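You operate a simulated robot arm through the tools that you are given. There is no shell and no other tool.

You run a simulated two-armed robot. Do the job below in one go: nothing can be reset, and whatever is moved stays where it is left.

JOB
Cool both boiled white eggs in a bowl of cold water.
Fine: tip all the water from the red jug into the blue bowl; jug back; eggs in the bowl. Set down upright: measuring jug.

The check looks at the end state, three seconds after you hand in, the way a careful person would. Anything else that was tipped, shoved, dropped, spilled or broken makes it a failure.

ROBOT AND FRAMES
Two 7-joint arms with two-finger parallel grippers on one trunk that stands fixed in place. Base frame: the origin is at the foot of the trunk, x ahead of it, y to its left, z up. Lengths are in mm, angles in rad, forces in N, time in s.
The left shoulder is at [57, 182, 1164], the right one opposite. With the tool pointing down near the work surface each hand reaches from about 280 to 740 mm from the base axis, measured 20 degrees to its own side. Payload 3.91 kg a hand.
The tool frame of a hand sits at the grasp point between the pads (the TCP): z along the fingers, y along the line on which they close. The tips reach 30 mm beyond it. The gripper opens to 110 mm. The fingers are 20 mm wide and 10 mm thick; the gripper's body (48 by 112 mm) begins 55 mm behind the TCP.
Orientation is told as [roll, pitch, yaw] about the base's x, y, z axes, in that order, counted from this pose: with the fingers straight down and closing along the base's y, the tool's x points along the base's -x, its y along +y and its z along -z.

CONTROLS
- The arms move only by the tool nudge_tool. It takes "left_moves", "right_moves" or both (then of equal length, played together; a hand with none holds still); each is a list of rows, each a list of 3 entries, a list of its own where there are three numbers: the shift along the base's x, y, z in units of 20 mm (1.0 is 20 mm), then the turn, a rotation vector about the base's x, y, z in units of 8 degrees (1.0 is 8 degrees), then the opening, from 0 (shut) to 1 (fully open). In form: [[[tx, ty, tz], [wx, wy, wz], gripper], ...]. A call has 1 to 20 rows; each row shifts and turns the commanded pose from where the row before left it. A call with a number of a shift or a turn outside -1 to 1 is refused whole. A row lasts 0.2 s, in which the tool goes at most 50 mm and 0.15 rad; a call with a longer step from one row to the next is refused whole, and so is a gripper value outside its range. Where a pose cannot be reached the arm comes as near as it can. A force on the tool above 40 N (or 10 N above the force at the start of the call, whichever is more), or a blocked arm, ends the call early, and 0.2 s more pass. The fingers move at their own pace (about 72 mm/s each) and stop on an object; they squeeze with about 24 N. The grip force told is the motor's: it shows also when the fingers shut on nothing. Time passes only in rows, and 0.2 s behind the last, so rows that do not move let the fingers close. It gives the time, the measured TCP pose, the force on the tool (base axes), the opening and the grip force at its end, in the units of the frame above (readings bear some noise), with the torque about the TCP (base axes, N m) and any sound that the robot's microphone picked up.
- Cameras (640 x 400 px; columns grow to the right, rows downward): "scene" is now at [177.5, 51.3, 1387.7]; the picture's right is [0.59, -0.80, 0.00], its down [-0.34, -0.25, -0.91] and it looks along [0.73, 0.54, -0.42] (base axes); focal length 234 px, centre (320, 200). "left" rides on the left gripper at [73, -17, -103] in its tool frame; the picture's right is [0.23, 0.97, 0.00], its down [-0.76, 0.18, -0.62] and it looks along [-0.61, 0.14, 0.78] (tool axes); focal length 222 px, centre (320, 200). "right" rides on the right gripper at [72, 17, -103] in its tool frame; the picture's right is [-0.23, 0.97, 0.00], its down [-0.76, -0.18, -0.62] and it looks along [-0.61, -0.14, 0.78] (tool axes); focal length 222 px, centre (320, 200). There is no depth. A picture from a camera that has moved, and an enlarged one, comes with that camera's place and axes in the base frame and with its lens. The place of the scene camera against the robot may be out by one fixed shift of up to 25 mm in any direction.
- get_image(camera): a new picture of that camera. It takes no simulated time.
- move_column(by): moves the trunk up (or, below 0, down) by that many mm; the arms and the scene camera ride with it, the base frame stays. It gives what a move gives, with no picture.
- turn_head(pan, tilt): turns the head with the scene camera to pan (to the left, within 1.396 rad either way) and tilt (down, from -0.506 to 1.204), counted from straight ahead of the robot (the tilt from the chest, where the trunk bows). It gives what a move gives.
- enlarge(camera, box): a new picture of the part [left, top, right, bottom] of that camera's present view, enlarged. It takes no simulated time.
- sign_off(): hands the job in; it is judged then, once.

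Places have to be worked out from the pictures, the camera data and where the tool is seen. Open the grippers and draw the arms clear of the work before you hand the job in, unless the task says otherwise.

The tools are called as a command line: name --argument value ..., lists and objects as JSON in quotes. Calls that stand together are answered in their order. nudge_tool: Moves the arms, as the interface text tells. Its arguments: {"type":"object","properties":{"left_moves":{"type":"array","items":{"type":"array"}},"right_moves":{"type":"array","items":{"type":"array"}}},"required":[]} The other tools are called the same way: move_column (by) moves the trunk up or down; turn_head (pan, tilt) turns the head that bears the scene camera; get_image (camera) takes a picture; enlarge (camera, box) takes an enlarged picture of a part of a camera's view; sign_off () hands the job in.

At the start:

```text
clock: 0.0
left_ee_pos: [303.5, 432.2, 1307.5]
left_tool_rot: [0.001, 0.0, 0.003]
left_force: [-0.4, -0.8, -0.2]
left_moment: [-0.01, -0.02, -0.03]
left_finger_gap: 109.9
left_gripper_force: 0.2
right_ee_pos: [296.2, 45.5, 1238.9]
right_tool_rot: [-0.005, 0.004, -0.002]
right_force: [1.0, 0.1, 0.0]
right_moment: [0.02, -0.02, 0.03]
right_finger_gap: 109.7
right_gripper_force: 0.0
trunk travel left (down, up): [-425.0, 89.0]
head pan, tilt (commanded): [0.738, 0.522]
```

scene: 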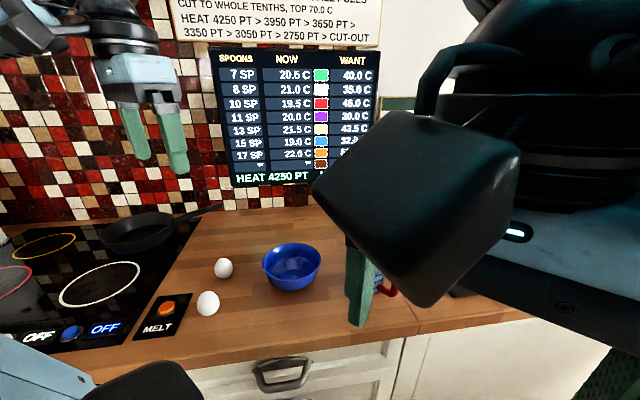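
right: 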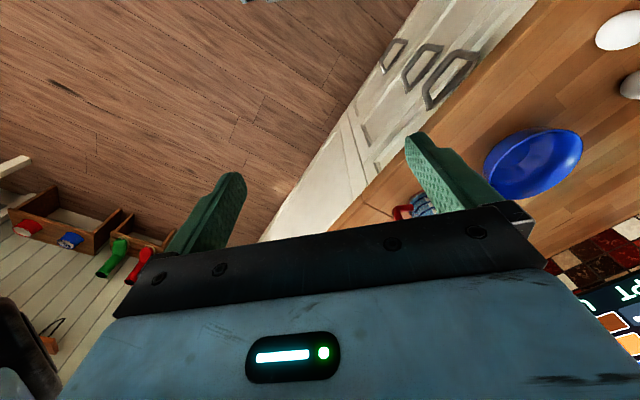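
left: 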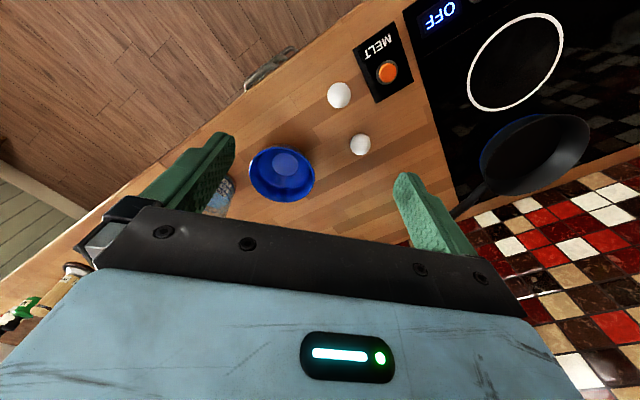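

The right arm blocks the view of the jug, which seems to sit right of the bowl (a red handle peeks out). I turn the head to look around it first.

turn_head --pan 0.5 --tilt 0.8

```text
clock: 0.8
left_ee_pos: [302.0, 432.3, 1305.7]
left_tool_rot: [0.0, -0.001, 0.003]
left_force: [0.5, -0.4, 0.5]
left_moment: [0.04, 0.0, 0.0]
left_finger_gap: 109.9
left_gripper_force: 0.1
right_ee_pos: [299.0, 44.6, 1237.5]
right_tool_rot: [-0.007, 0.012, -0.005]
right_force: [-0.4, 0.4, 0.1]
right_moment: [0.02, -0.01, 0.02]
right_finger_gap: 110.2
right_gripper_force: 0.0
trunk travel left (down, up): [-425.0, 89.0]
head pan, tilt (commanded): [0.499, 0.799]
```

Now I look at the scene from this head pose.

get_image --camera "scene"

get_image --camera "left"

get_image --camera "right"

```text
taken
camera scene: at [180.0, 38.0, 1369.1], right [0.48, -0.88, 0.0], down [-0.53, -0.28, -0.8], along [0.71, 0.38, -0.6], focal length 234 px, centre (320, 200)
```

scene: 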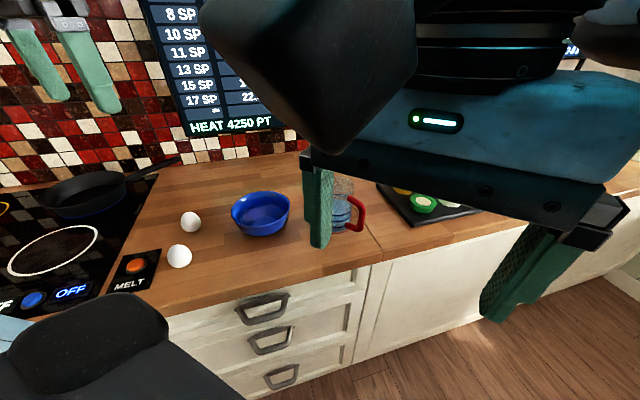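

```text
taken
camera left: at [231.0, 415.9, 1411.5], right [-0.23, 0.97, 0.0], down [0.76, 0.18, 0.62], along [0.61, 0.14, -0.78], focal length 222 px, centre (320, 200)
```

left: 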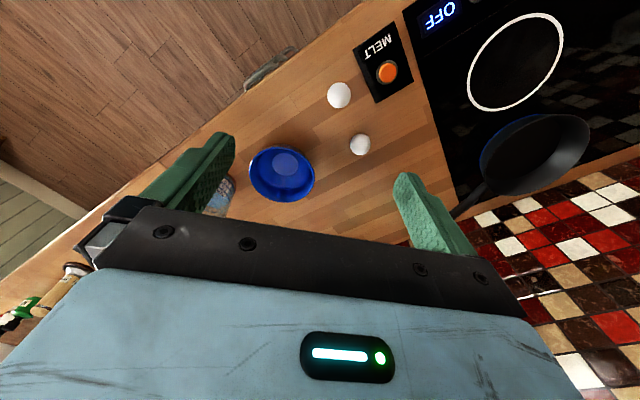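

```text
taken
camera right: at [227.1, 63.0, 1340.5], right [0.23, 0.97, -0.01], down [0.77, -0.18, 0.62], along [0.6, -0.15, -0.79], focal length 222 px, centre (320, 200)
```

right: 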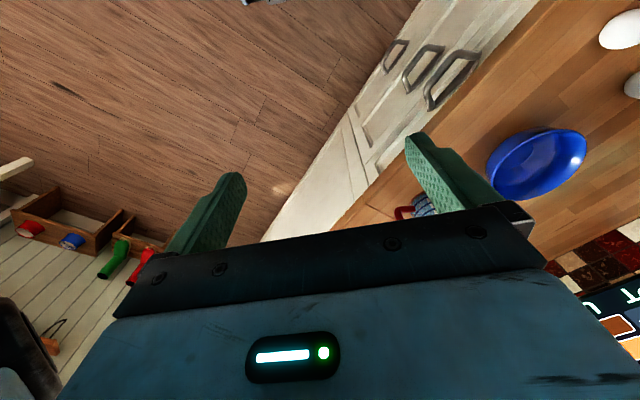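

From the left and right wrist views the bowl triangulates to about [504, 393, 979], the eggs lie near [328, 474] and [415, 546], and the jug is near [610, 215]. I move the right hand sideways to its right to see the jug properly.

nudge_tool --right_moves '[[[0, -1, 0], [0, 0, 0], 1], [[0, -1, 0], [0, 0, 0], 1], [[0, -1, 0], [0, 0, 0], 1], [[0, -1, 0], [0, 0, 0], 1], [[0, -1, 0], [0, 0, 0], 1], [[0, -1, 0], [0, 0, 0], 1], [[0, -1, 0], [0, 0, 0], 1], [[0, -1, 0], [0, 0, 0], 1], [[0, -1, 0], [0, 0, 0], 1], [[0, -1, 0], [0, 0, 0], 1]]'

turn_head --pan 0.5 --tilt 0.9

get_image --camera "scene"

get_image --camera "right"

```text
clock: 3.0
left_ee_pos: [302.8, 430.6, 1307.0]
left_tool_rot: [0.0, -0.001, 0.002]
left_force: [-0.2, -0.4, 0.4]
left_moment: [0.0, -0.01, -0.03]
left_finger_gap: 110.1
left_gripper_force: 0.0
right_ee_pos: [298.1, -156.1, 1237.6]
right_tool_rot: [-0.008, 0.015, -0.007]
right_force: [-0.1, -0.6, -0.3]
right_moment: [-0.02, 0.02, 0.05]
right_finger_gap: 109.8
right_gripper_force: 0.1
trunk travel left (down, up): [-425.0, 89.0]
head pan, tilt (commanded): [0.499, 0.799]
```

```text
clock: 3.6
left_ee_pos: [303.1, 431.7, 1306.4]
left_tool_rot: [-0.001, 0.0, 0.001]
left_force: [1.3, 0.1, 0.0]
left_moment: [0.0, -0.01, 0.0]
left_finger_gap: 110.0
left_gripper_force: 0.1
right_ee_pos: [298.2, -154.3, 1237.1]
right_tool_rot: [-0.01, 0.015, -0.005]
right_force: [0.1, -0.1, -0.3]
right_moment: [-0.04, -0.03, 0.03]
right_finger_gap: 109.9
right_gripper_force: 0.1
trunk travel left (down, up): [-425.0, 89.0]
head pan, tilt (commanded): [0.499, 0.901]
```

```text
taken
camera scene: at [188.2, 2.4, 1364.0], right [0.07, -1.0, 0.0], down [-0.64, -0.04, -0.77], along [0.76, 0.05, -0.64], focal length 234 px, centre (320, 200)
```

scene: 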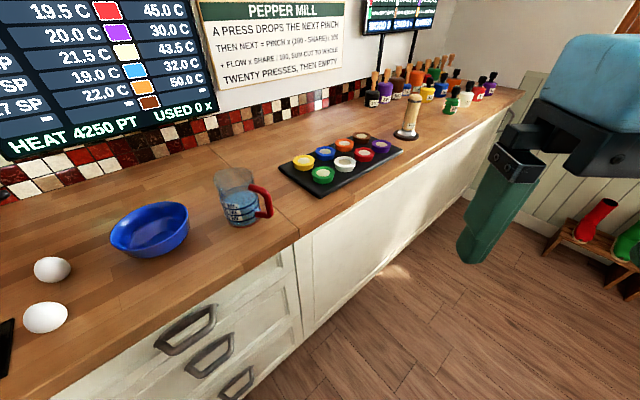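

```text
taken
camera right: at [227.7, -136.2, 1340.6], right [0.23, 0.97, -0.01], down [0.77, -0.18, 0.61], along [0.59, -0.15, -0.79], focal length 222 px, centre (320, 200)
```

right: 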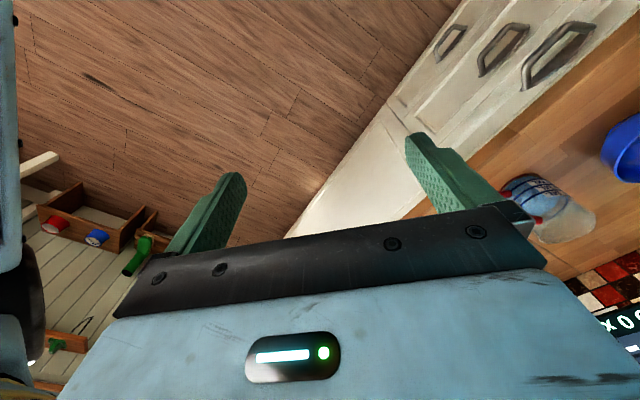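

The scene camera now reports a heading different from the commanded pan, but the jug is in view: transparent with blue marks/water and a red handle pointing to the right. I enlarge the jug and take the left view again.

enlarge --camera "scene" --box '[180, 140, 340, 240]'

get_image --camera "scene"

get_image --camera "left"

```text
4.00 times, centred on (260, 190) of scene
camera zoom: at [188.2, 2.4, 1364.0], right [0.07, -1.0, 0.0], down [-0.64, -0.04, -0.77], along [0.76, 0.05, -0.64], focal length 934 px, centre (560, 240)
```

zoom: 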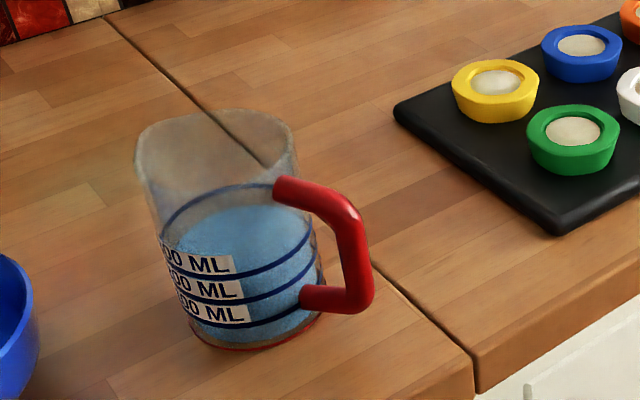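

```text
taken
camera scene: at [188.2, 2.4, 1364.0], right [0.07, -1.0, 0.0], down [-0.64, -0.04, -0.77], along [0.76, 0.05, -0.64], focal length 234 px, centre (320, 200)
```

scene: 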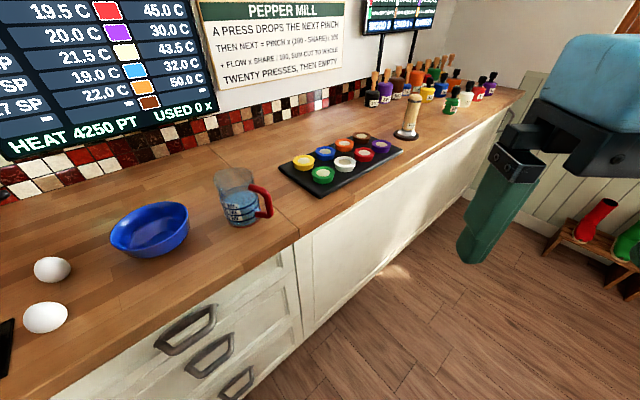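

```text
taken
camera left: at [231.0, 416.1, 1411.4], right [-0.23, 0.97, 0.0], down [0.76, 0.18, 0.62], along [0.61, 0.14, -0.78], focal length 222 px, centre (320, 200)
```

left: 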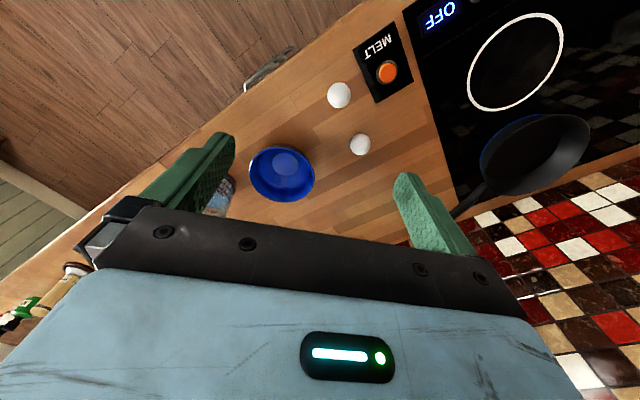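

The jug (clear, water inside, red handle pointing about −y) stands near [575, 215]; the handle is away from the left hand's side. I bring the left hand to a viewing pose so its camera looks at the jug and bowl from closer.

nudge_tool --left_moves '[[[0.5, -0.95, -0.5], [0, 0, 0], 1], [[0.5, -0.95, -0.5], [0, 0, 0], 1], [[0.5, -0.95, -0.5], [0, 0, 0], 1], [[0.5, -0.95, -0.5], [0, 0, 0], 1], [[0.5, -0.95, -0.5], [0, 0, 0], 1], [[0.5, -0.95, -0.5], [0, 0, 0], 1], [[0.5, -0.95, -0.5], [0, 0, 0], 1], [[0.5, -0.95, -0.5], [0, 0, 0], 1], [[0.5, -0.95, -0.5], [0, 0, 0], 1], [[0.5, -0.95, -0.5], [0, 0, 0], 1], [[0.5, -0.95, -0.5], [0, 0, 0], 1], [[0.5, -0.95, -0.5], [0, 0, 0], 1], [[0.5, -0.95, -0.5], [0, 0, 0], 1]]'

get_image --camera "left"

get_image --camera "scene"

```text
clock: 6.5
left_ee_pos: [431.4, 184.7, 1174.7]
left_tool_rot: [0.001, 0.0, 0.001]
left_force: [0.0, -0.4, 0.6]
left_moment: [0.01, 0.02, 0.03]
left_finger_gap: 110.1
left_gripper_force: 0.1
right_ee_pos: [299.5, -154.6, 1236.5]
right_tool_rot: [-0.009, 0.017, -0.006]
right_force: [-0.2, -0.1, 0.9]
right_moment: [0.0, -0.01, -0.02]
right_finger_gap: 109.9
right_gripper_force: 0.0
trunk travel left (down, up): [-425.0, 89.0]
head pan, tilt (commanded): [0.499, 0.901]
```

```text
taken
camera left: at [361.2, 168.2, 1280.5], right [-0.23, 0.97, 0.0], down [0.76, 0.18, 0.62], along [0.61, 0.14, -0.78], focal length 222 px, centre (320, 200)
```

left: 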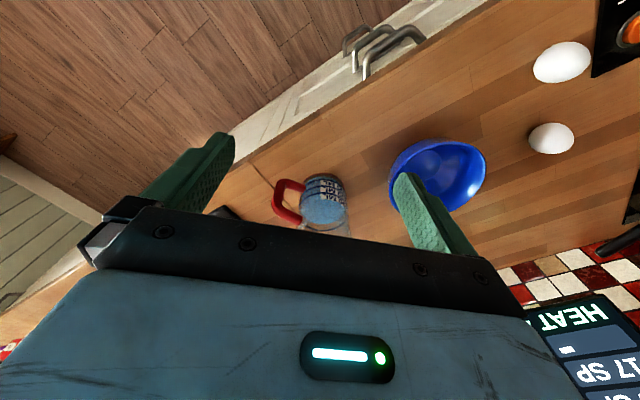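

```text
taken
camera scene: at [189.0, 2.6, 1364.1], right [0.07, -1.0, 0.0], down [-0.64, -0.05, -0.77], along [0.76, 0.06, -0.64], focal length 234 px, centre (320, 200)
```

scene: 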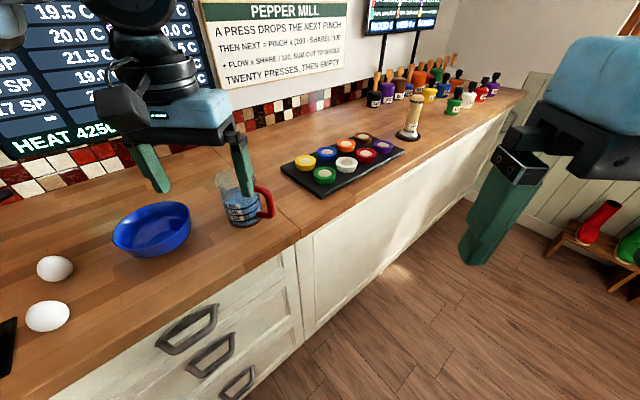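

The left wrist camera now sees jug, bowl and eggs. I enlarge the jug and the bowl for measurement.

enlarge --camera "left" --box '[240, 140, 400, 240]'

enlarge --camera "left" --box '[370, 20, 610, 250]'

enlarge --camera "scene" --box '[0, 150, 320, 350]'

```text
4.00 times, centred on (320, 190) of left
camera zoom: at [361.2, 168.2, 1280.5], right [-0.23, 0.97, 0.0], down [0.76, 0.18, 0.62], along [0.61, 0.14, -0.78], focal length 888 px, centre (320, 240)
```

zoom: 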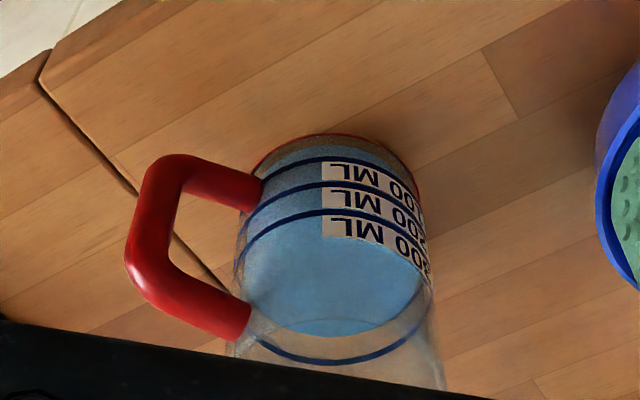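

```text
1.74 times, centred on (490, 135) of left
camera zoom: at [361.2, 168.2, 1280.5], right [-0.23, 0.97, 0.0], down [0.76, 0.18, 0.62], along [0.61, 0.14, -0.78], focal length 386 px, centre (24, 313)
```

zoom: 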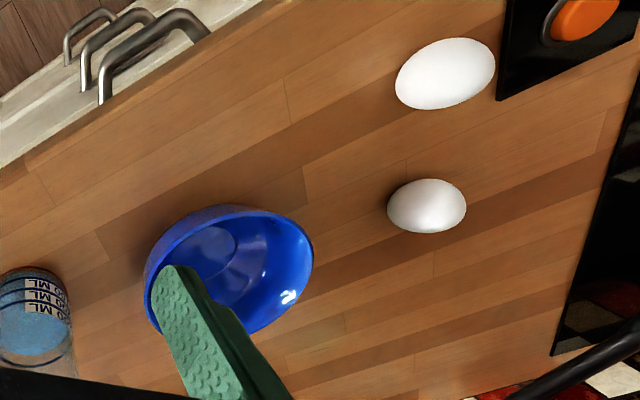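

```text
2.00 times, centred on (160, 250) of scene
camera zoom: at [189.0, 2.6, 1364.1], right [0.07, -1.0, 0.0], down [-0.64, -0.05, -0.77], along [0.76, 0.06, -0.64], focal length 467 px, centre (640, 100)
```

zoom: 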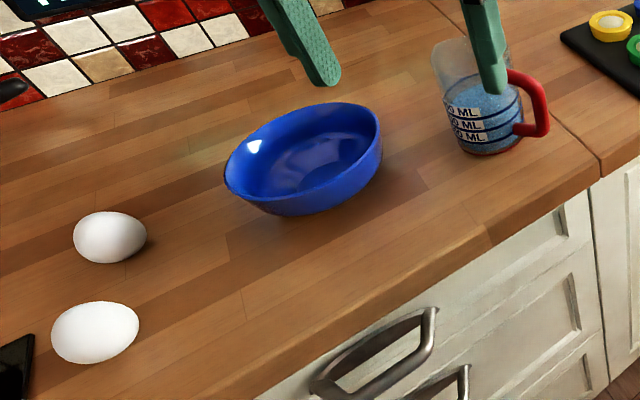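

Eggs triangulate very consistently to [330, 475, 952.6] and [417, 549, 952], so the counter is near z=930. I enlarge the jug in the right wrist view to triangulate the jug.

enlarge --camera "right" --box '[480, 140, 640, 260]'

enlarge --camera "scene" --box '[200, 150, 300, 240]'

```text
3.33 times, centred on (560, 200) of right
camera zoom: at [228.6, -136.5, 1340.1], right [0.23, 0.97, -0.01], down [0.77, -0.18, 0.61], along [0.59, -0.15, -0.79], focal length 740 px, centre (-480, 200)
```

zoom: 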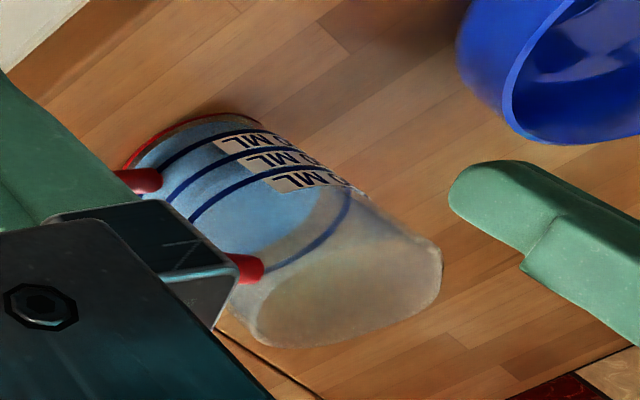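

```text
4.44 times, centred on (250, 195) of scene
camera zoom: at [189.0, 2.6, 1364.1], right [0.07, -1.0, 0.0], down [-0.64, -0.05, -0.77], along [0.76, 0.06, -0.64], focal length 1038 px, centre (631, 222)
```

zoom: 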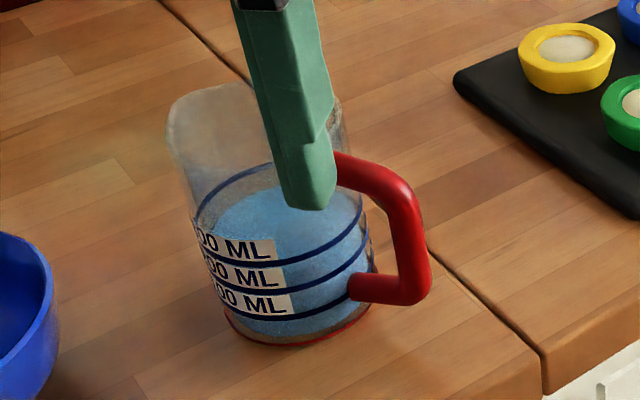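

Jug mouth is about [595, 218, 1056] with the spout opposite the handle (towards +y). I plan to grip its body with the left hand from the +y side, tool tilted down ~30°, fingers closing along x; I now turn the hand into that orientation well above the jug.

nudge_tool --left_moves '[[[0.42, 0.11, 0], [0, 0, 0.9375], 1], [[0.42, 0.11, 0], [0, 0, 0.9375], 1], [[0.42, 0.11, 0], [0, 0, 0.9375], 1], [[0.42, 0.11, 0], [0, 0, 0.9375], 1], [[0.42, 0.11, 0], [0, 0, 0.9375], 1], [[0.42, 0.11, 0], [0, 0, 0.9375], 1], [[0.42, 0.11, 0], [0, 0, 0.9375], 1], [[0.42, 0.11, 0], [0, 0, 0.9375], 1], [[0.42, 0.11, 0], [0, 0, 0.9375], 1], [[0.42, 0.11, 0], [0, 0, 0.9375], 1], [[0.42, 0.11, 0], [0, 0, 0.9375], 1], [[0.42, 0.11, 0], [0, 0, 0.9375], 1]]'

get_image --camera "scene"

get_image --camera "left"

```text
clock: 9.1
left_ee_pos: [533.7, 209.5, 1177.2]
left_tool_rot: [0.0, -0.002, 1.574]
left_force: [0.1, 0.1, 1.0]
left_moment: [-0.02, 0.01, 0.02]
left_finger_gap: 109.8
left_gripper_force: 0.1
right_ee_pos: [299.9, -155.8, 1236.7]
right_tool_rot: [-0.011, 0.018, -0.006]
right_force: [0.1, 0.5, 0.0]
right_moment: [-0.01, 0.01, 0.01]
right_finger_gap: 109.8
right_gripper_force: 0.2
trunk travel left (down, up): [-425.0, 89.0]
head pan, tilt (commanded): [0.499, 0.901]
```

```text
taken
camera scene: at [188.6, 3.5, 1364.4], right [0.08, -1.0, 0.0], down [-0.64, -0.05, -0.77], along [0.77, 0.06, -0.64], focal length 234 px, centre (320, 200)
```

scene: 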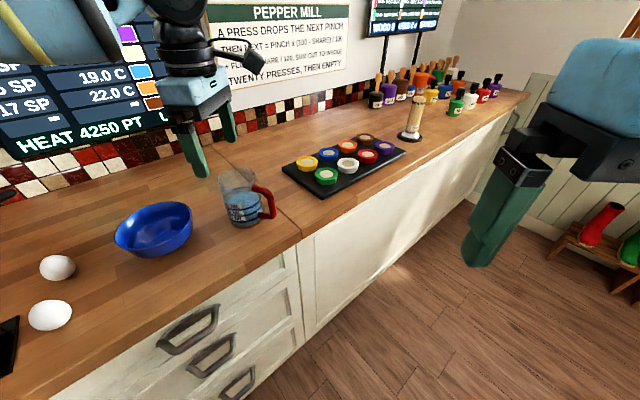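

```text
taken
camera left: at [551.2, 139.4, 1281.0], right [-0.97, -0.23, 0.0], down [-0.18, 0.76, 0.62], along [-0.14, 0.61, -0.78], focal length 222 px, centre (320, 200)
```

left: 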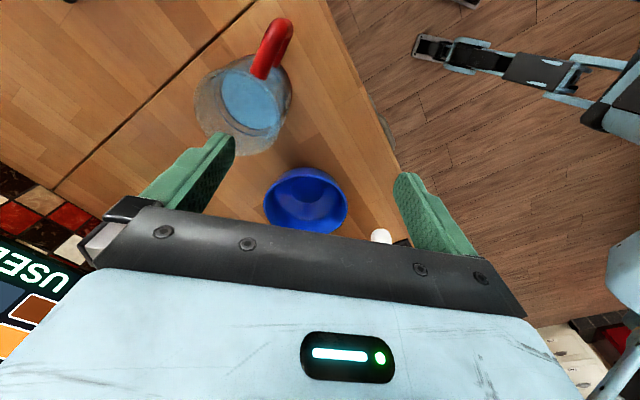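

This pose looks right down on the jug. I enlarge it for triangulation.

enlarge --camera "left" --box '[180, 0, 340, 160]'

```text
2.50 times, centred on (260, 80) of left
camera zoom: at [551.2, 139.4, 1281.0], right [-0.97, -0.23, 0.0], down [-0.18, 0.76, 0.62], along [-0.14, 0.61, -0.78], focal length 555 px, centre (470, 500)
```

zoom: 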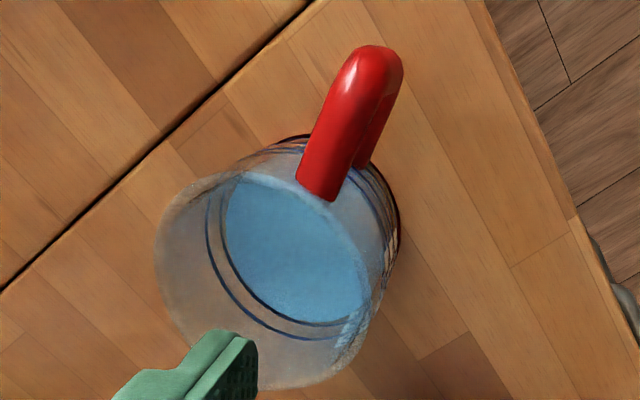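

Base circle fits a jug axis at about [612, 232], rim z≈1045, radius ≈42–45, handle direction ≈(−0.27, −0.96). I now tilt the tool so it points to −y and 30° down, above the jug.

nudge_tool --left_moves '[[[0.48, 0.14, 0], [-0.9375, 0, 0], 1], [[0.48, 0.14, 0], [-0.9375, 0, 0], 1], [[0.48, 0.14, 0], [-0.9375, 0, 0], 1], [[0.48, 0.14, 0], [-0.9375, 0, 0], 1], [[0.48, 0.14, 0], [-0.9375, 0, 0], 1], [[0.48, 0.14, 0], [-0.9375, 0, 0], 1], [[0.48, 0.14, 0], [-0.9375, 0, 0], 1], [[0.48, 0.14, 0], [-0.9375, 0, 0], 1]]'

get_image --camera "scene"

get_image --camera "left"

get_image --camera "right"

```text
clock: 10.8
left_ee_pos: [610.8, 236.1, 1175.7]
left_tool_rot: [0.001, 1.05, 1.574]
left_force: [0.6, 0.9, 0.5]
left_moment: [-0.02, -0.04, 0.05]
left_finger_gap: 109.9
left_gripper_force: 0.1
right_ee_pos: [298.7, -154.2, 1236.5]
right_tool_rot: [-0.012, 0.018, -0.005]
right_force: [0.4, -0.8, -0.3]
right_moment: [-0.02, 0.02, 0.02]
right_finger_gap: 110.0
right_gripper_force: 0.1
trunk travel left (down, up): [-425.0, 89.0]
head pan, tilt (commanded): [0.499, 0.901]
```

```text
taken
camera scene: at [188.8, 4.3, 1364.5], right [0.09, -1.0, 0.0], down [-0.64, -0.05, -0.77], along [0.77, 0.07, -0.64], focal length 234 px, centre (320, 200)
```

scene: 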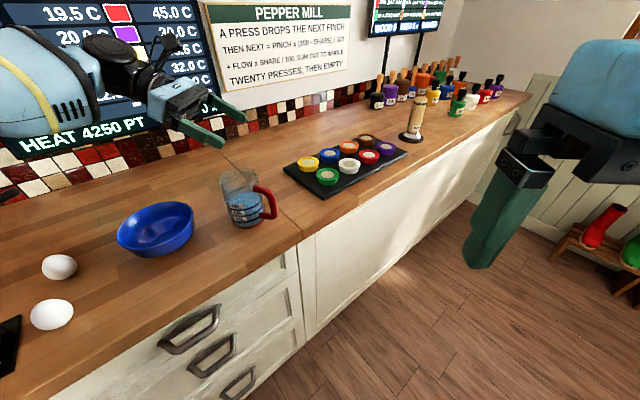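

```text
taken
camera left: at [628.7, 289.5, 1291.6], right [-0.97, -0.11, 0.2], down [-0.18, 0.92, -0.35], along [-0.14, -0.38, -0.92], focal length 222 px, centre (320, 200)
```

left: 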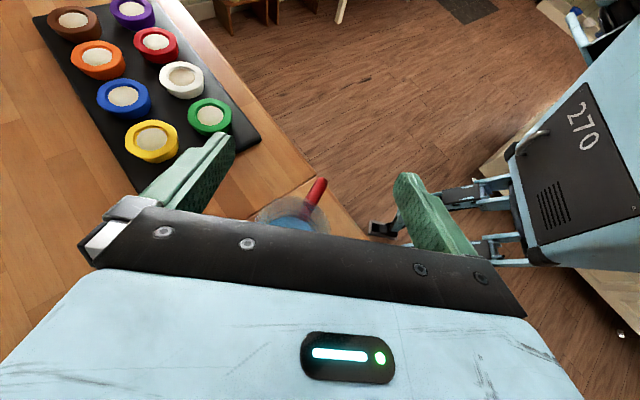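

```text
taken
camera right: at [228.3, -135.7, 1340.2], right [0.23, 0.97, -0.01], down [0.77, -0.18, 0.61], along [0.59, -0.15, -0.79], focal length 222 px, centre (320, 200)
```

right: 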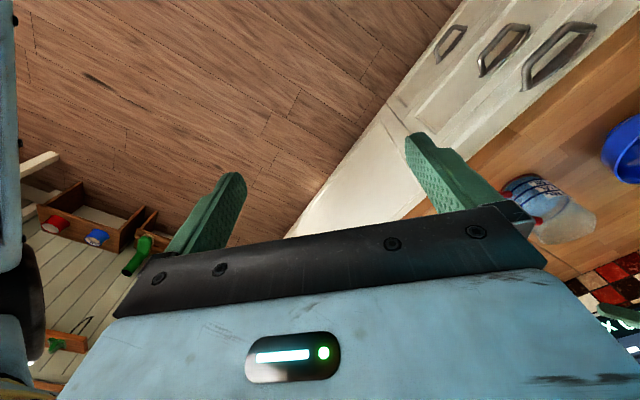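

The tilted grasp pose is reachable. I now lower to just above the rim, aiming TCP x=613, y=250 (18 mm back of the jug axis so the palm clears the spout), and check alignment.

nudge_tool --left_moves '[[[0.02, 0.14, -0.9], [0, 0, 0], 1], [[0.02, 0.14, -0.9], [0, 0, 0], 1], [[0.02, 0.14, -0.9], [0, 0, 0], 1], [[0.02, 0.14, -0.9], [0, 0, 0], 1], [[0.02, 0.14, -0.9], [0, 0, 0], 1]]'

enlarge --camera "scene" --box '[130, 80, 330, 240]'

enlarge --camera "right" --box '[480, 140, 640, 260]'

get_image --camera "left"

```text
clock: 12.1
left_ee_pos: [613.1, 248.9, 1086.5]
left_tool_rot: [0.001, 1.047, 1.571]
left_force: [0.2, 0.9, 0.2]
left_moment: [0.01, -0.01, -0.02]
left_finger_gap: 110.0
left_gripper_force: 0.0
right_ee_pos: [298.8, -154.4, 1236.5]
right_tool_rot: [-0.009, 0.017, -0.005]
right_force: [-0.4, 0.6, -0.2]
right_moment: [0.01, 0.0, 0.0]
right_finger_gap: 109.9
right_gripper_force: 0.0
trunk travel left (down, up): [-425.0, 89.0]
head pan, tilt (commanded): [0.499, 0.901]
```

```text
2.50 times, centred on (230, 160) of scene
camera zoom: at [188.5, 4.3, 1364.7], right [0.09, -1.0, 0.0], down [-0.63, -0.06, -0.77], along [0.77, 0.07, -0.64], focal length 584 px, centre (545, 300)
```

zoom: 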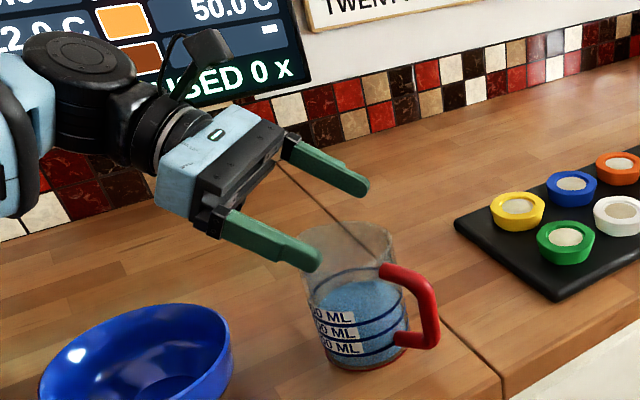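

```text
3.33 times, centred on (560, 200) of right
camera zoom: at [228.0, -136.0, 1340.2], right [0.23, 0.97, -0.01], down [0.77, -0.18, 0.61], along [0.59, -0.15, -0.79], focal length 740 px, centre (-480, 200)
```

zoom: 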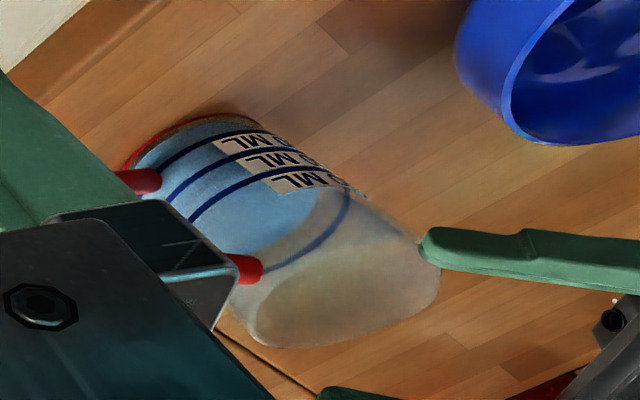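

```text
taken
camera left: at [630.0, 303.2, 1201.9], right [-0.97, -0.11, 0.2], down [-0.18, 0.92, -0.35], along [-0.14, -0.37, -0.92], focal length 222 px, centre (320, 200)
```

left: 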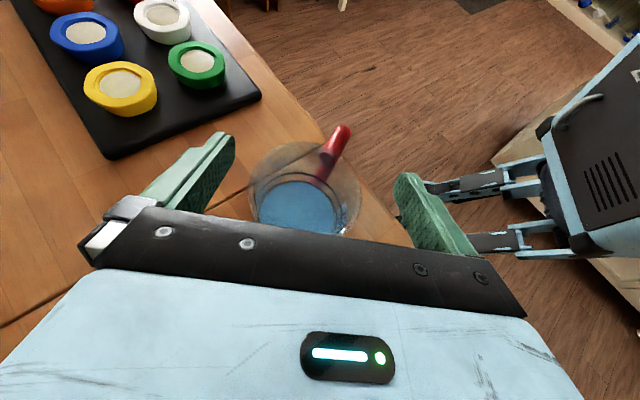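

The fingers straddle the jug and its rim centre looks ~3–5 mm further in +x than the tool. I enlarge the left view to refine that.

enlarge --camera "left" --box '[170, 100, 450, 275]'

```text
2.29 times, centred on (310, 188) of left
camera zoom: at [630.0, 303.2, 1201.9], right [-0.97, -0.11, 0.2], down [-0.18, 0.92, -0.35], along [-0.14, -0.37, -0.92], focal length 508 px, centre (343, 229)
```

zoom: 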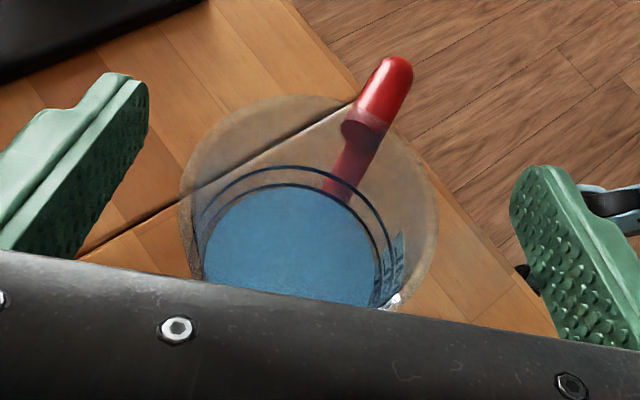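

Rim centre comes out at about x=617, y=232, z≈1048. I shift +3 mm in x and lower to z≈1012 with the fingers open.

nudge_tool --left_moves '[[[0.15, 0.03, 0], [0, 0, 0], 1], [[0, 0, -0.75], [0, 0, 0], 1], [[0, 0, -0.75], [0, 0, 0], 1], [[0, 0, -0.75], [0, 0, 0], 1], [[0, 0, -0.75], [0, 0, 0], 1], [[0, 0, -0.72], [0, 0, 0], 1]]'

enlarge --camera "scene" --box '[130, 80, 330, 240]'

enlarge --camera "left" --box '[170, 100, 450, 275]'

```text
clock: 13.4
left_ee_pos: [614.7, 247.7, 1011.3]
left_tool_rot: [0.001, 1.046, 1.575]
left_force: [-0.1, 0.0, -0.1]
left_moment: [0.07, 0.0, 0.01]
left_finger_gap: 110.0
left_gripper_force: 0.1
right_ee_pos: [298.5, -153.7, 1236.9]
right_tool_rot: [-0.01, 0.017, -0.005]
right_force: [-0.1, 1.1, 1.2]
right_moment: [-0.01, 0.05, 0.02]
right_finger_gap: 110.0
right_gripper_force: 0.0
trunk travel left (down, up): [-425.0, 89.0]
head pan, tilt (commanded): [0.499, 0.901]
```

```text
2.50 times, centred on (230, 160) of scene
camera zoom: at [188.5, 4.6, 1364.8], right [0.09, -1.0, 0.0], down [-0.63, -0.06, -0.77], along [0.77, 0.07, -0.64], focal length 584 px, centre (545, 300)
```

zoom: 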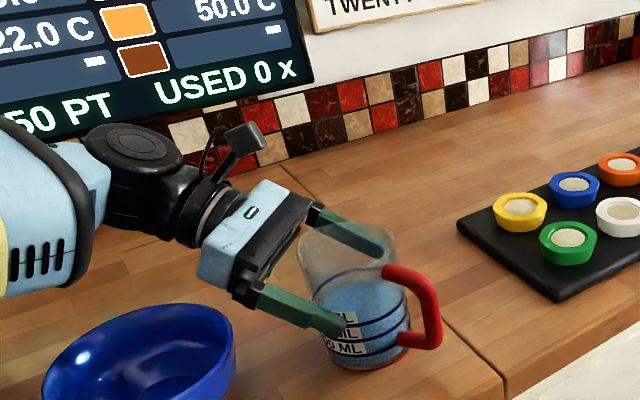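

```text
2.29 times, centred on (310, 188) of left
camera zoom: at [633.1, 303.1, 1127.3], right [-0.97, -0.11, 0.2], down [-0.18, 0.92, -0.35], along [-0.14, -0.37, -0.92], focal length 508 px, centre (343, 229)
```

zoom: 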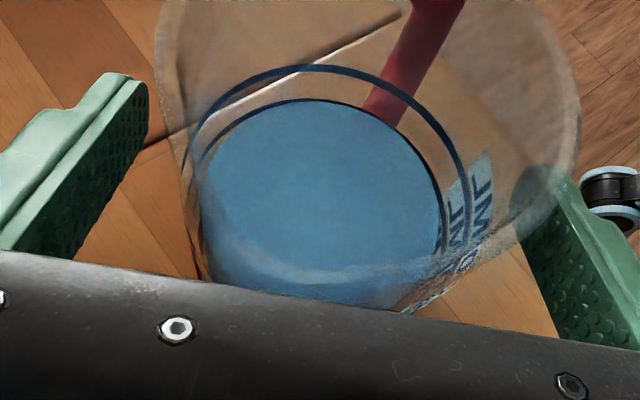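

No contact so far and the fingers straddle the jug body at mid-upper height. I close the gripper gradually.

nudge_tool --left_moves '[[[0, 0, 0], [0, 0, 0], 0.9], [[0, 0, 0], [0, 0, 0], 0.84], [[0, 0, 0], [0, 0, 0], 0.8], [[0, 0, 0], [0, 0, 0], 0.76], [[0, 0, 0], [0, 0, 0], 0.7], [[0, 0, 0], [0, 0, 0], 0.4], [[0, 0, 0], [0, 0, 0], 0], [[0, 0, 0], [0, 0, 0], 0]]'

enlarge --camera "scene" --box '[130, 80, 330, 240]'

enlarge --camera "left" --box '[170, 100, 450, 275]'

```text
clock: 15.2
left_ee_pos: [616.2, 248.6, 1012.9]
left_tool_rot: [0.002, 1.046, 1.572]
left_force: [1.2, 0.6, 1.1]
left_moment: [-0.06, 0.1, 0.07]
left_finger_gap: 82.0
left_gripper_force: 23.9
right_ee_pos: [297.8, -154.6, 1236.6]
right_tool_rot: [-0.009, 0.016, -0.005]
right_force: [0.3, -0.6, -0.2]
right_moment: [0.01, -0.02, -0.05]
right_finger_gap: 109.8
right_gripper_force: 0.1
trunk travel left (down, up): [-425.0, 89.0]
head pan, tilt (commanded): [0.499, 0.901]
```

```text
2.50 times, centred on (230, 160) of scene
camera zoom: at [188.3, 4.9, 1364.9], right [0.1, -1.0, 0.0], down [-0.63, -0.06, -0.77], along [0.77, 0.08, -0.64], focal length 584 px, centre (545, 300)
```

zoom: 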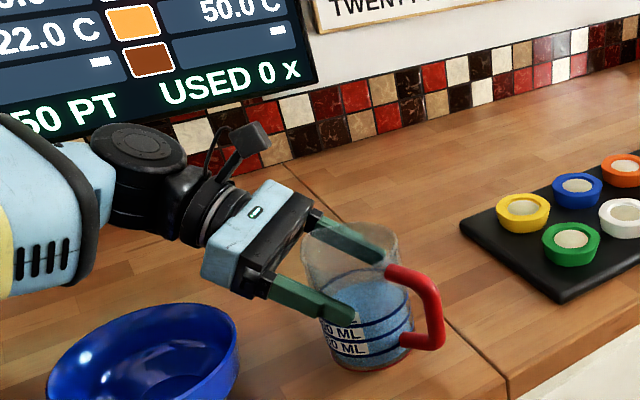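

```text
2.29 times, centred on (310, 188) of left
camera zoom: at [632.9, 302.8, 1127.8], right [-0.97, -0.11, 0.2], down [-0.18, 0.92, -0.35], along [-0.14, -0.37, -0.92], focal length 508 px, centre (343, 229)
```

zoom: 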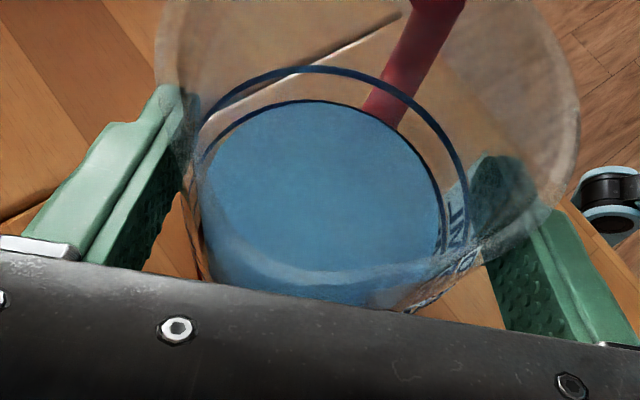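

The jug is held: gap 82 mm, grip 23.9 N, at TCP [616, 248.6, 1012.9], and the jug has not shifted. I lift slowly by 30 mm and check for slip.

nudge_tool --left_moves '[[[0, 0, 0.25], [0, 0, 0], 0], [[0, 0, 0.25], [0, 0, 0], 0], [[0, 0, 0.5], [0, 0, 0], 0], [[0, 0, 0.5], [0, 0, 0], 0], [[0, 0, 0], [0, 0, 0], 0]]'

enlarge --camera "scene" --box '[130, 80, 330, 240]'

enlarge --camera "left" --box '[170, 100, 450, 275]'

```text
clock: 16.4
left_ee_pos: [614.5, 246.0, 1042.4]
left_tool_rot: [0.004, 1.047, 1.573]
left_force: [0.6, 0.5, -3.9]
left_moment: [0.09, -0.01, -0.01]
left_finger_gap: 82.1
left_gripper_force: 24.1
right_ee_pos: [299.1, -153.8, 1236.7]
right_tool_rot: [-0.009, 0.016, -0.005]
right_force: [0.6, 0.1, -0.5]
right_moment: [-0.02, -0.03, 0.0]
right_finger_gap: 110.0
right_gripper_force: 0.0
trunk travel left (down, up): [-425.0, 89.0]
head pan, tilt (commanded): [0.499, 0.901]
```

```text
2.50 times, centred on (230, 160) of scene
camera zoom: at [188.8, 5.5, 1364.9], right [0.1, -0.99, 0.0], down [-0.63, -0.07, -0.77], along [0.77, 0.08, -0.63], focal length 584 px, centre (545, 300)
```

zoom: 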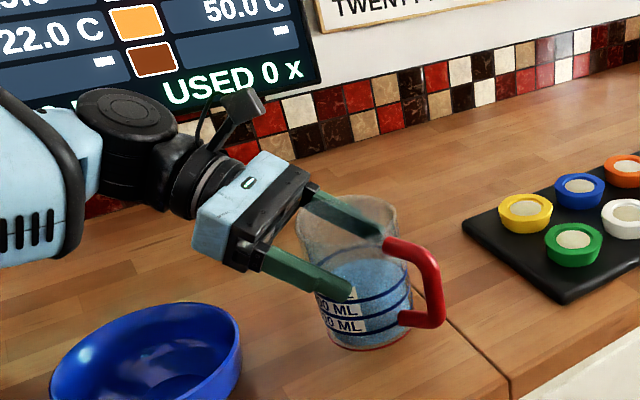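

```text
2.29 times, centred on (310, 188) of left
camera zoom: at [632.8, 301.6, 1157.5], right [-0.97, -0.11, 0.2], down [-0.18, 0.92, -0.35], along [-0.14, -0.37, -0.92], focal length 508 px, centre (343, 229)
```

zoom: 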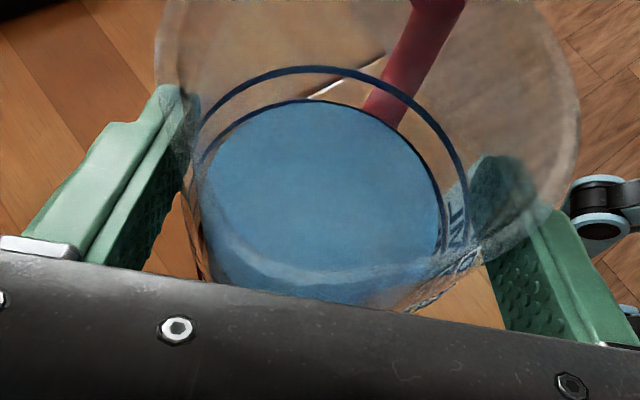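

Held weight ≈3.9 N and the jug sits unchanged between the fingers. I raise it to clear the bowl rim and carry it over towards the bowl with a slight tilt (30°, well below the pouring angle of ~54°).

nudge_tool --left_moves '[[[0, 0, 0.5], [0, 0, 0], 0], [[0, 0, 0.8], [0, 0, 0], 0], [[0, 0, 0.8], [0, 0, 0], 0], [[0, 0, 0.8], [0, 0, 0], 0], [[0, 0, 0.5], [0, 0, 0], 0], [[-0.1, 0.4, 0], [0, -0.2, 0], 0], [[-0.18, 0.75, 0], [0, -0.35, 0], 0], [[-0.18, 0.8, 0], [0, -0.4, 0], 0], [[-0.18, 0.8, 0], [0, -0.4, 0], 0], [[-0.18, 0.8, 0], [0, -0.4, 0], 0], [[-0.18, 0.8, 0], [0, -0.4, 0], 0], [[-0.18, 0.8, 0], [0, -0.4, 0], 0], [[-0.18, 0.8, 0], [0, -0.4, 0], 0], [[-0.18, 0.8, 0], [0, -0.4, 0], 0], [[-0.18, 0.75, 0], [0, -0.4, 0], 0], [[-0.1, 0.4, 0], [0, 0, 0], 0], [[0, 0, 0], [0, 0, 0], 0]]'

get_image --camera "scene"

get_image --camera "left"

get_image --camera "right"

```text
clock: 20.1
left_ee_pos: [577.4, 407.9, 1110.4]
left_tool_rot: [-0.856, 0.849, 0.858]
left_force: [0.7, 0.0, -4.4]
left_moment: [0.09, 0.08, 0.0]
left_finger_gap: 81.9
left_gripper_force: 24.1
right_ee_pos: [298.3, -154.7, 1235.4]
right_tool_rot: [-0.011, 0.017, -0.005]
right_force: [0.2, -0.1, 0.0]
right_moment: [0.02, 0.01, -0.01]
right_finger_gap: 110.0
right_gripper_force: 0.1
trunk travel left (down, up): [-425.0, 89.0]
head pan, tilt (commanded): [0.499, 0.901]
```

```text
taken
camera scene: at [188.6, 6.6, 1365.1], right [0.12, -0.99, 0.0], down [-0.63, -0.07, -0.77], along [0.77, 0.09, -0.63], focal length 234 px, centre (320, 200)
```

scene: 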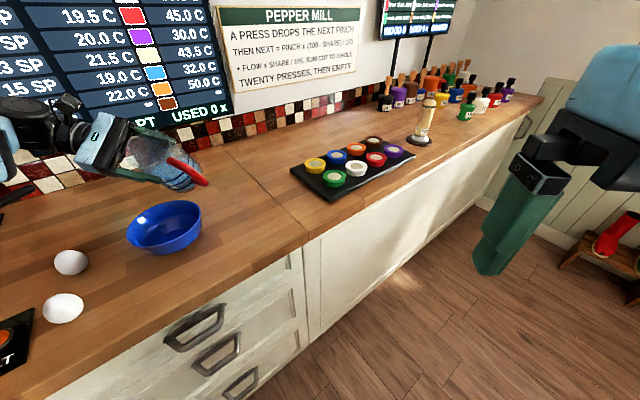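

```text
taken
camera left: at [536.5, 461.9, 1219.4], right [-0.94, -0.11, -0.32], down [0.02, 0.92, -0.39], along [0.34, -0.37, -0.86], focal length 222 px, centre (320, 200)
```

left: 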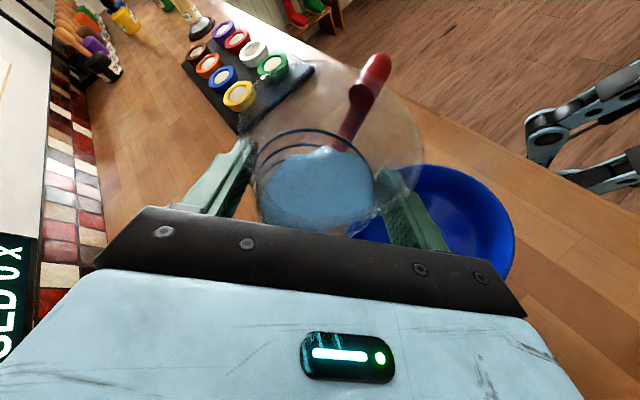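

```text
taken
camera right: at [228.3, -136.0, 1340.2], right [0.23, 0.97, -0.01], down [0.77, -0.18, 0.61], along [0.59, -0.15, -0.79], focal length 222 px, centre (320, 200)
```

right: 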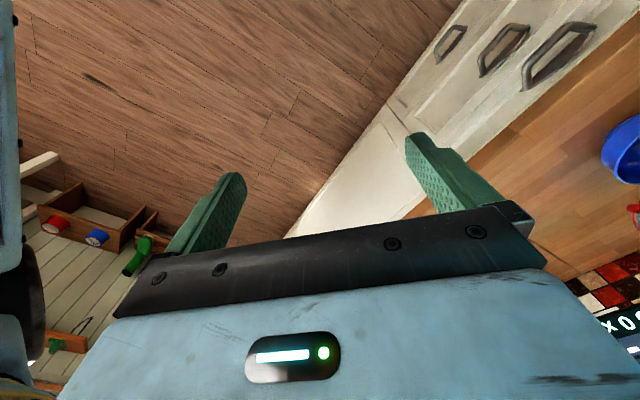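

The jug is over the bowl's far-right edge at about 30° tilt, nothing spilled. I turn the head further left to watch the pour.

turn_head --pan 0.65 --tilt 0.8

get_image --camera "scene"

```text
clock: 20.8
left_ee_pos: [577.9, 407.1, 1109.0]
left_tool_rot: [-0.856, 0.848, 0.859]
left_force: [1.3, 0.4, -3.7]
left_moment: [0.13, 0.03, -0.01]
left_finger_gap: 82.2
left_gripper_force: 24.2
right_ee_pos: [299.0, -153.8, 1236.5]
right_tool_rot: [-0.007, 0.018, -0.005]
right_force: [-0.7, -1.1, 0.6]
right_moment: [-0.01, 0.0, 0.02]
right_finger_gap: 110.0
right_gripper_force: 0.1
trunk travel left (down, up): [-425.0, 89.0]
head pan, tilt (commanded): [0.649, 0.799]
```

```text
taken
camera scene: at [188.7, 6.8, 1365.4], right [0.12, -0.99, 0.0], down [-0.63, -0.07, -0.78], along [0.77, 0.09, -0.63], focal length 234 px, centre (320, 200)
```

scene: 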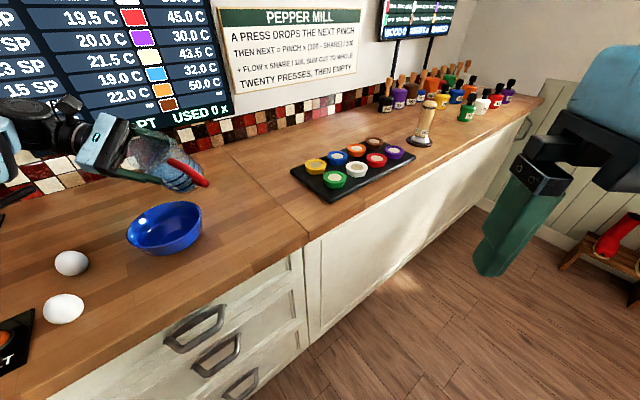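

The head barely turned (it seems blocked), but the bowl and jug are in view. I tilt on to about 50° while lowering slightly, still before pouring begins, and check.

nudge_tool --left_moves '[[[0, 0, -0.3], [0, -0.5, 0], 0], [[0, 0, -0.3], [0, -0.5, 0], 0], [[0, 0, -0.3], [0, -0.5, 0], 0], [[0, 0, -0.3], [0, -0.5, 0], 0], [[0, 0, 0], [0, -0.3, 0], 0], [[0, 0, 0], [0, 0, 0], 0]]'

enlarge --camera "scene" --box '[0, 80, 280, 255]'

get_image --camera "left"

```text
clock: 22.1
left_ee_pos: [579.6, 406.9, 1085.2]
left_tool_rot: [-1.152, 0.614, 0.66]
left_force: [0.9, 0.3, -3.8]
left_moment: [0.11, 0.11, 0.0]
left_finger_gap: 81.7
left_gripper_force: 23.8
right_ee_pos: [299.0, -154.2, 1237.2]
right_tool_rot: [-0.008, 0.017, -0.006]
right_force: [12.1, 7.9, -4.8]
right_moment: [-0.95, 0.97, -0.99]
right_finger_gap: 109.9
right_gripper_force: 0.1
trunk travel left (down, up): [-425.0, 89.0]
head pan, tilt (commanded): [0.649, 0.799]
```

```text
2.29 times, centred on (140, 168) of scene
camera zoom: at [188.6, 7.8, 1365.3], right [0.13, -0.99, 0.0], down [-0.63, -0.08, -0.78], along [0.77, 0.1, -0.63], focal length 534 px, centre (731, 274)
```

zoom: 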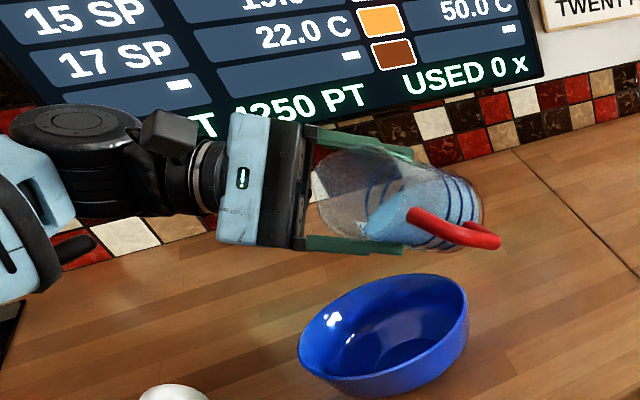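

```text
taken
camera left: at [506.0, 461.3, 1175.8], right [-0.79, -0.11, -0.6], down [0.14, 0.92, -0.36], along [0.59, -0.37, -0.71], focal length 222 px, centre (320, 200)
```

left: 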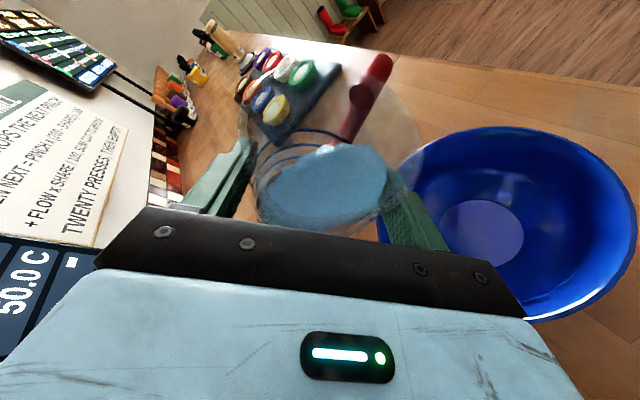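

The right tool suddenly reads a force of about 12 N although it has not moved, so something may be touching it. I look through the right camera before going on.

get_image --camera "right"

get_image --camera "scene"

```text
taken
camera right: at [228.5, -135.8, 1340.2], right [0.23, 0.97, -0.01], down [0.77, -0.18, 0.61], along [0.59, -0.15, -0.79], focal length 222 px, centre (320, 200)
```

right: 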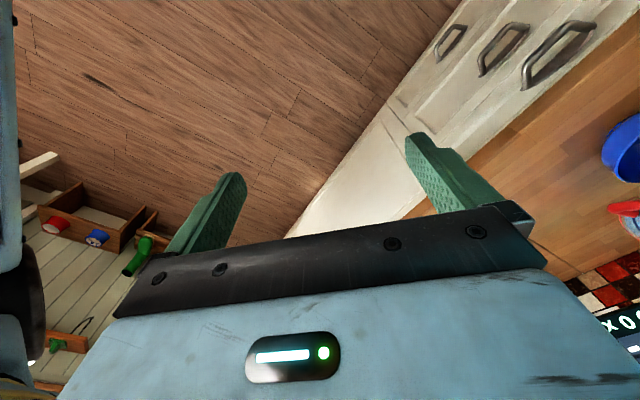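

```text
taken
camera scene: at [188.6, 7.8, 1365.3], right [0.13, -0.99, 0.0], down [-0.63, -0.08, -0.78], along [0.77, 0.1, -0.63], focal length 234 px, centre (320, 200)
```

scene: 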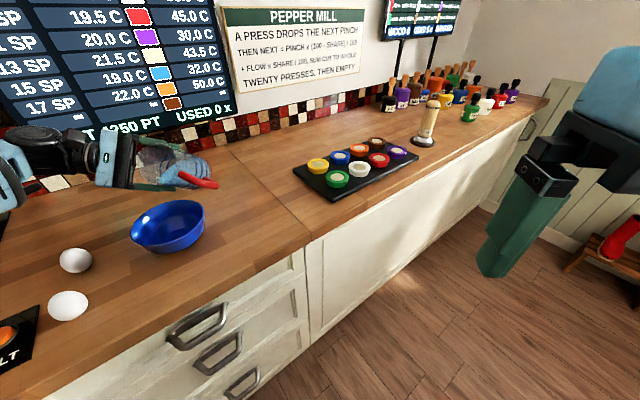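

Nothing visible touches the right fingers; I suspect the head (commanded to pan left but stuck) is pressing on the right arm. I set the head command back to its actual heading to relieve that and re-read the forces.

turn_head --pan 0.13 --tilt 0.8

get_image --camera "scene"

```text
clock: 23.1
left_ee_pos: [579.0, 407.0, 1084.9]
left_tool_rot: [-1.151, 0.614, 0.66]
left_force: [0.0, -1.1, -3.6]
left_moment: [0.12, 0.1, -0.02]
left_finger_gap: 81.4
left_gripper_force: 24.0
right_ee_pos: [298.0, -154.7, 1237.4]
right_tool_rot: [-0.006, 0.015, -0.006]
right_force: [16.4, 9.5, -16.1]
right_moment: [-1.36, 0.27, -1.24]
right_finger_gap: 110.1
right_gripper_force: 0.0
trunk travel left (down, up): [-425.0, 89.0]
head pan, tilt (commanded): [0.129, 0.799]
```

```text
taken
camera scene: at [188.8, 7.3, 1365.6], right [0.12, -0.99, 0.0], down [-0.62, -0.08, -0.78], along [0.77, 0.1, -0.63], focal length 234 px, centre (320, 200)
```

scene: 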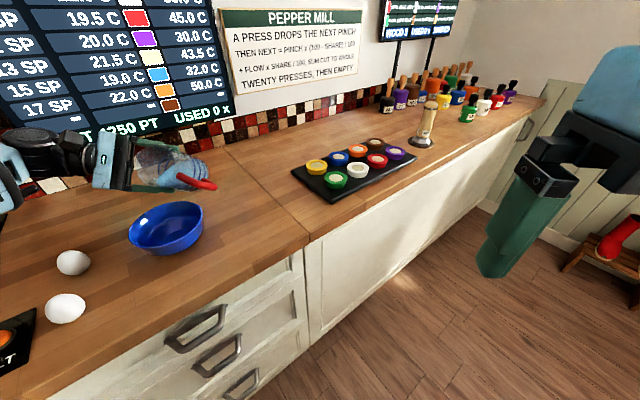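

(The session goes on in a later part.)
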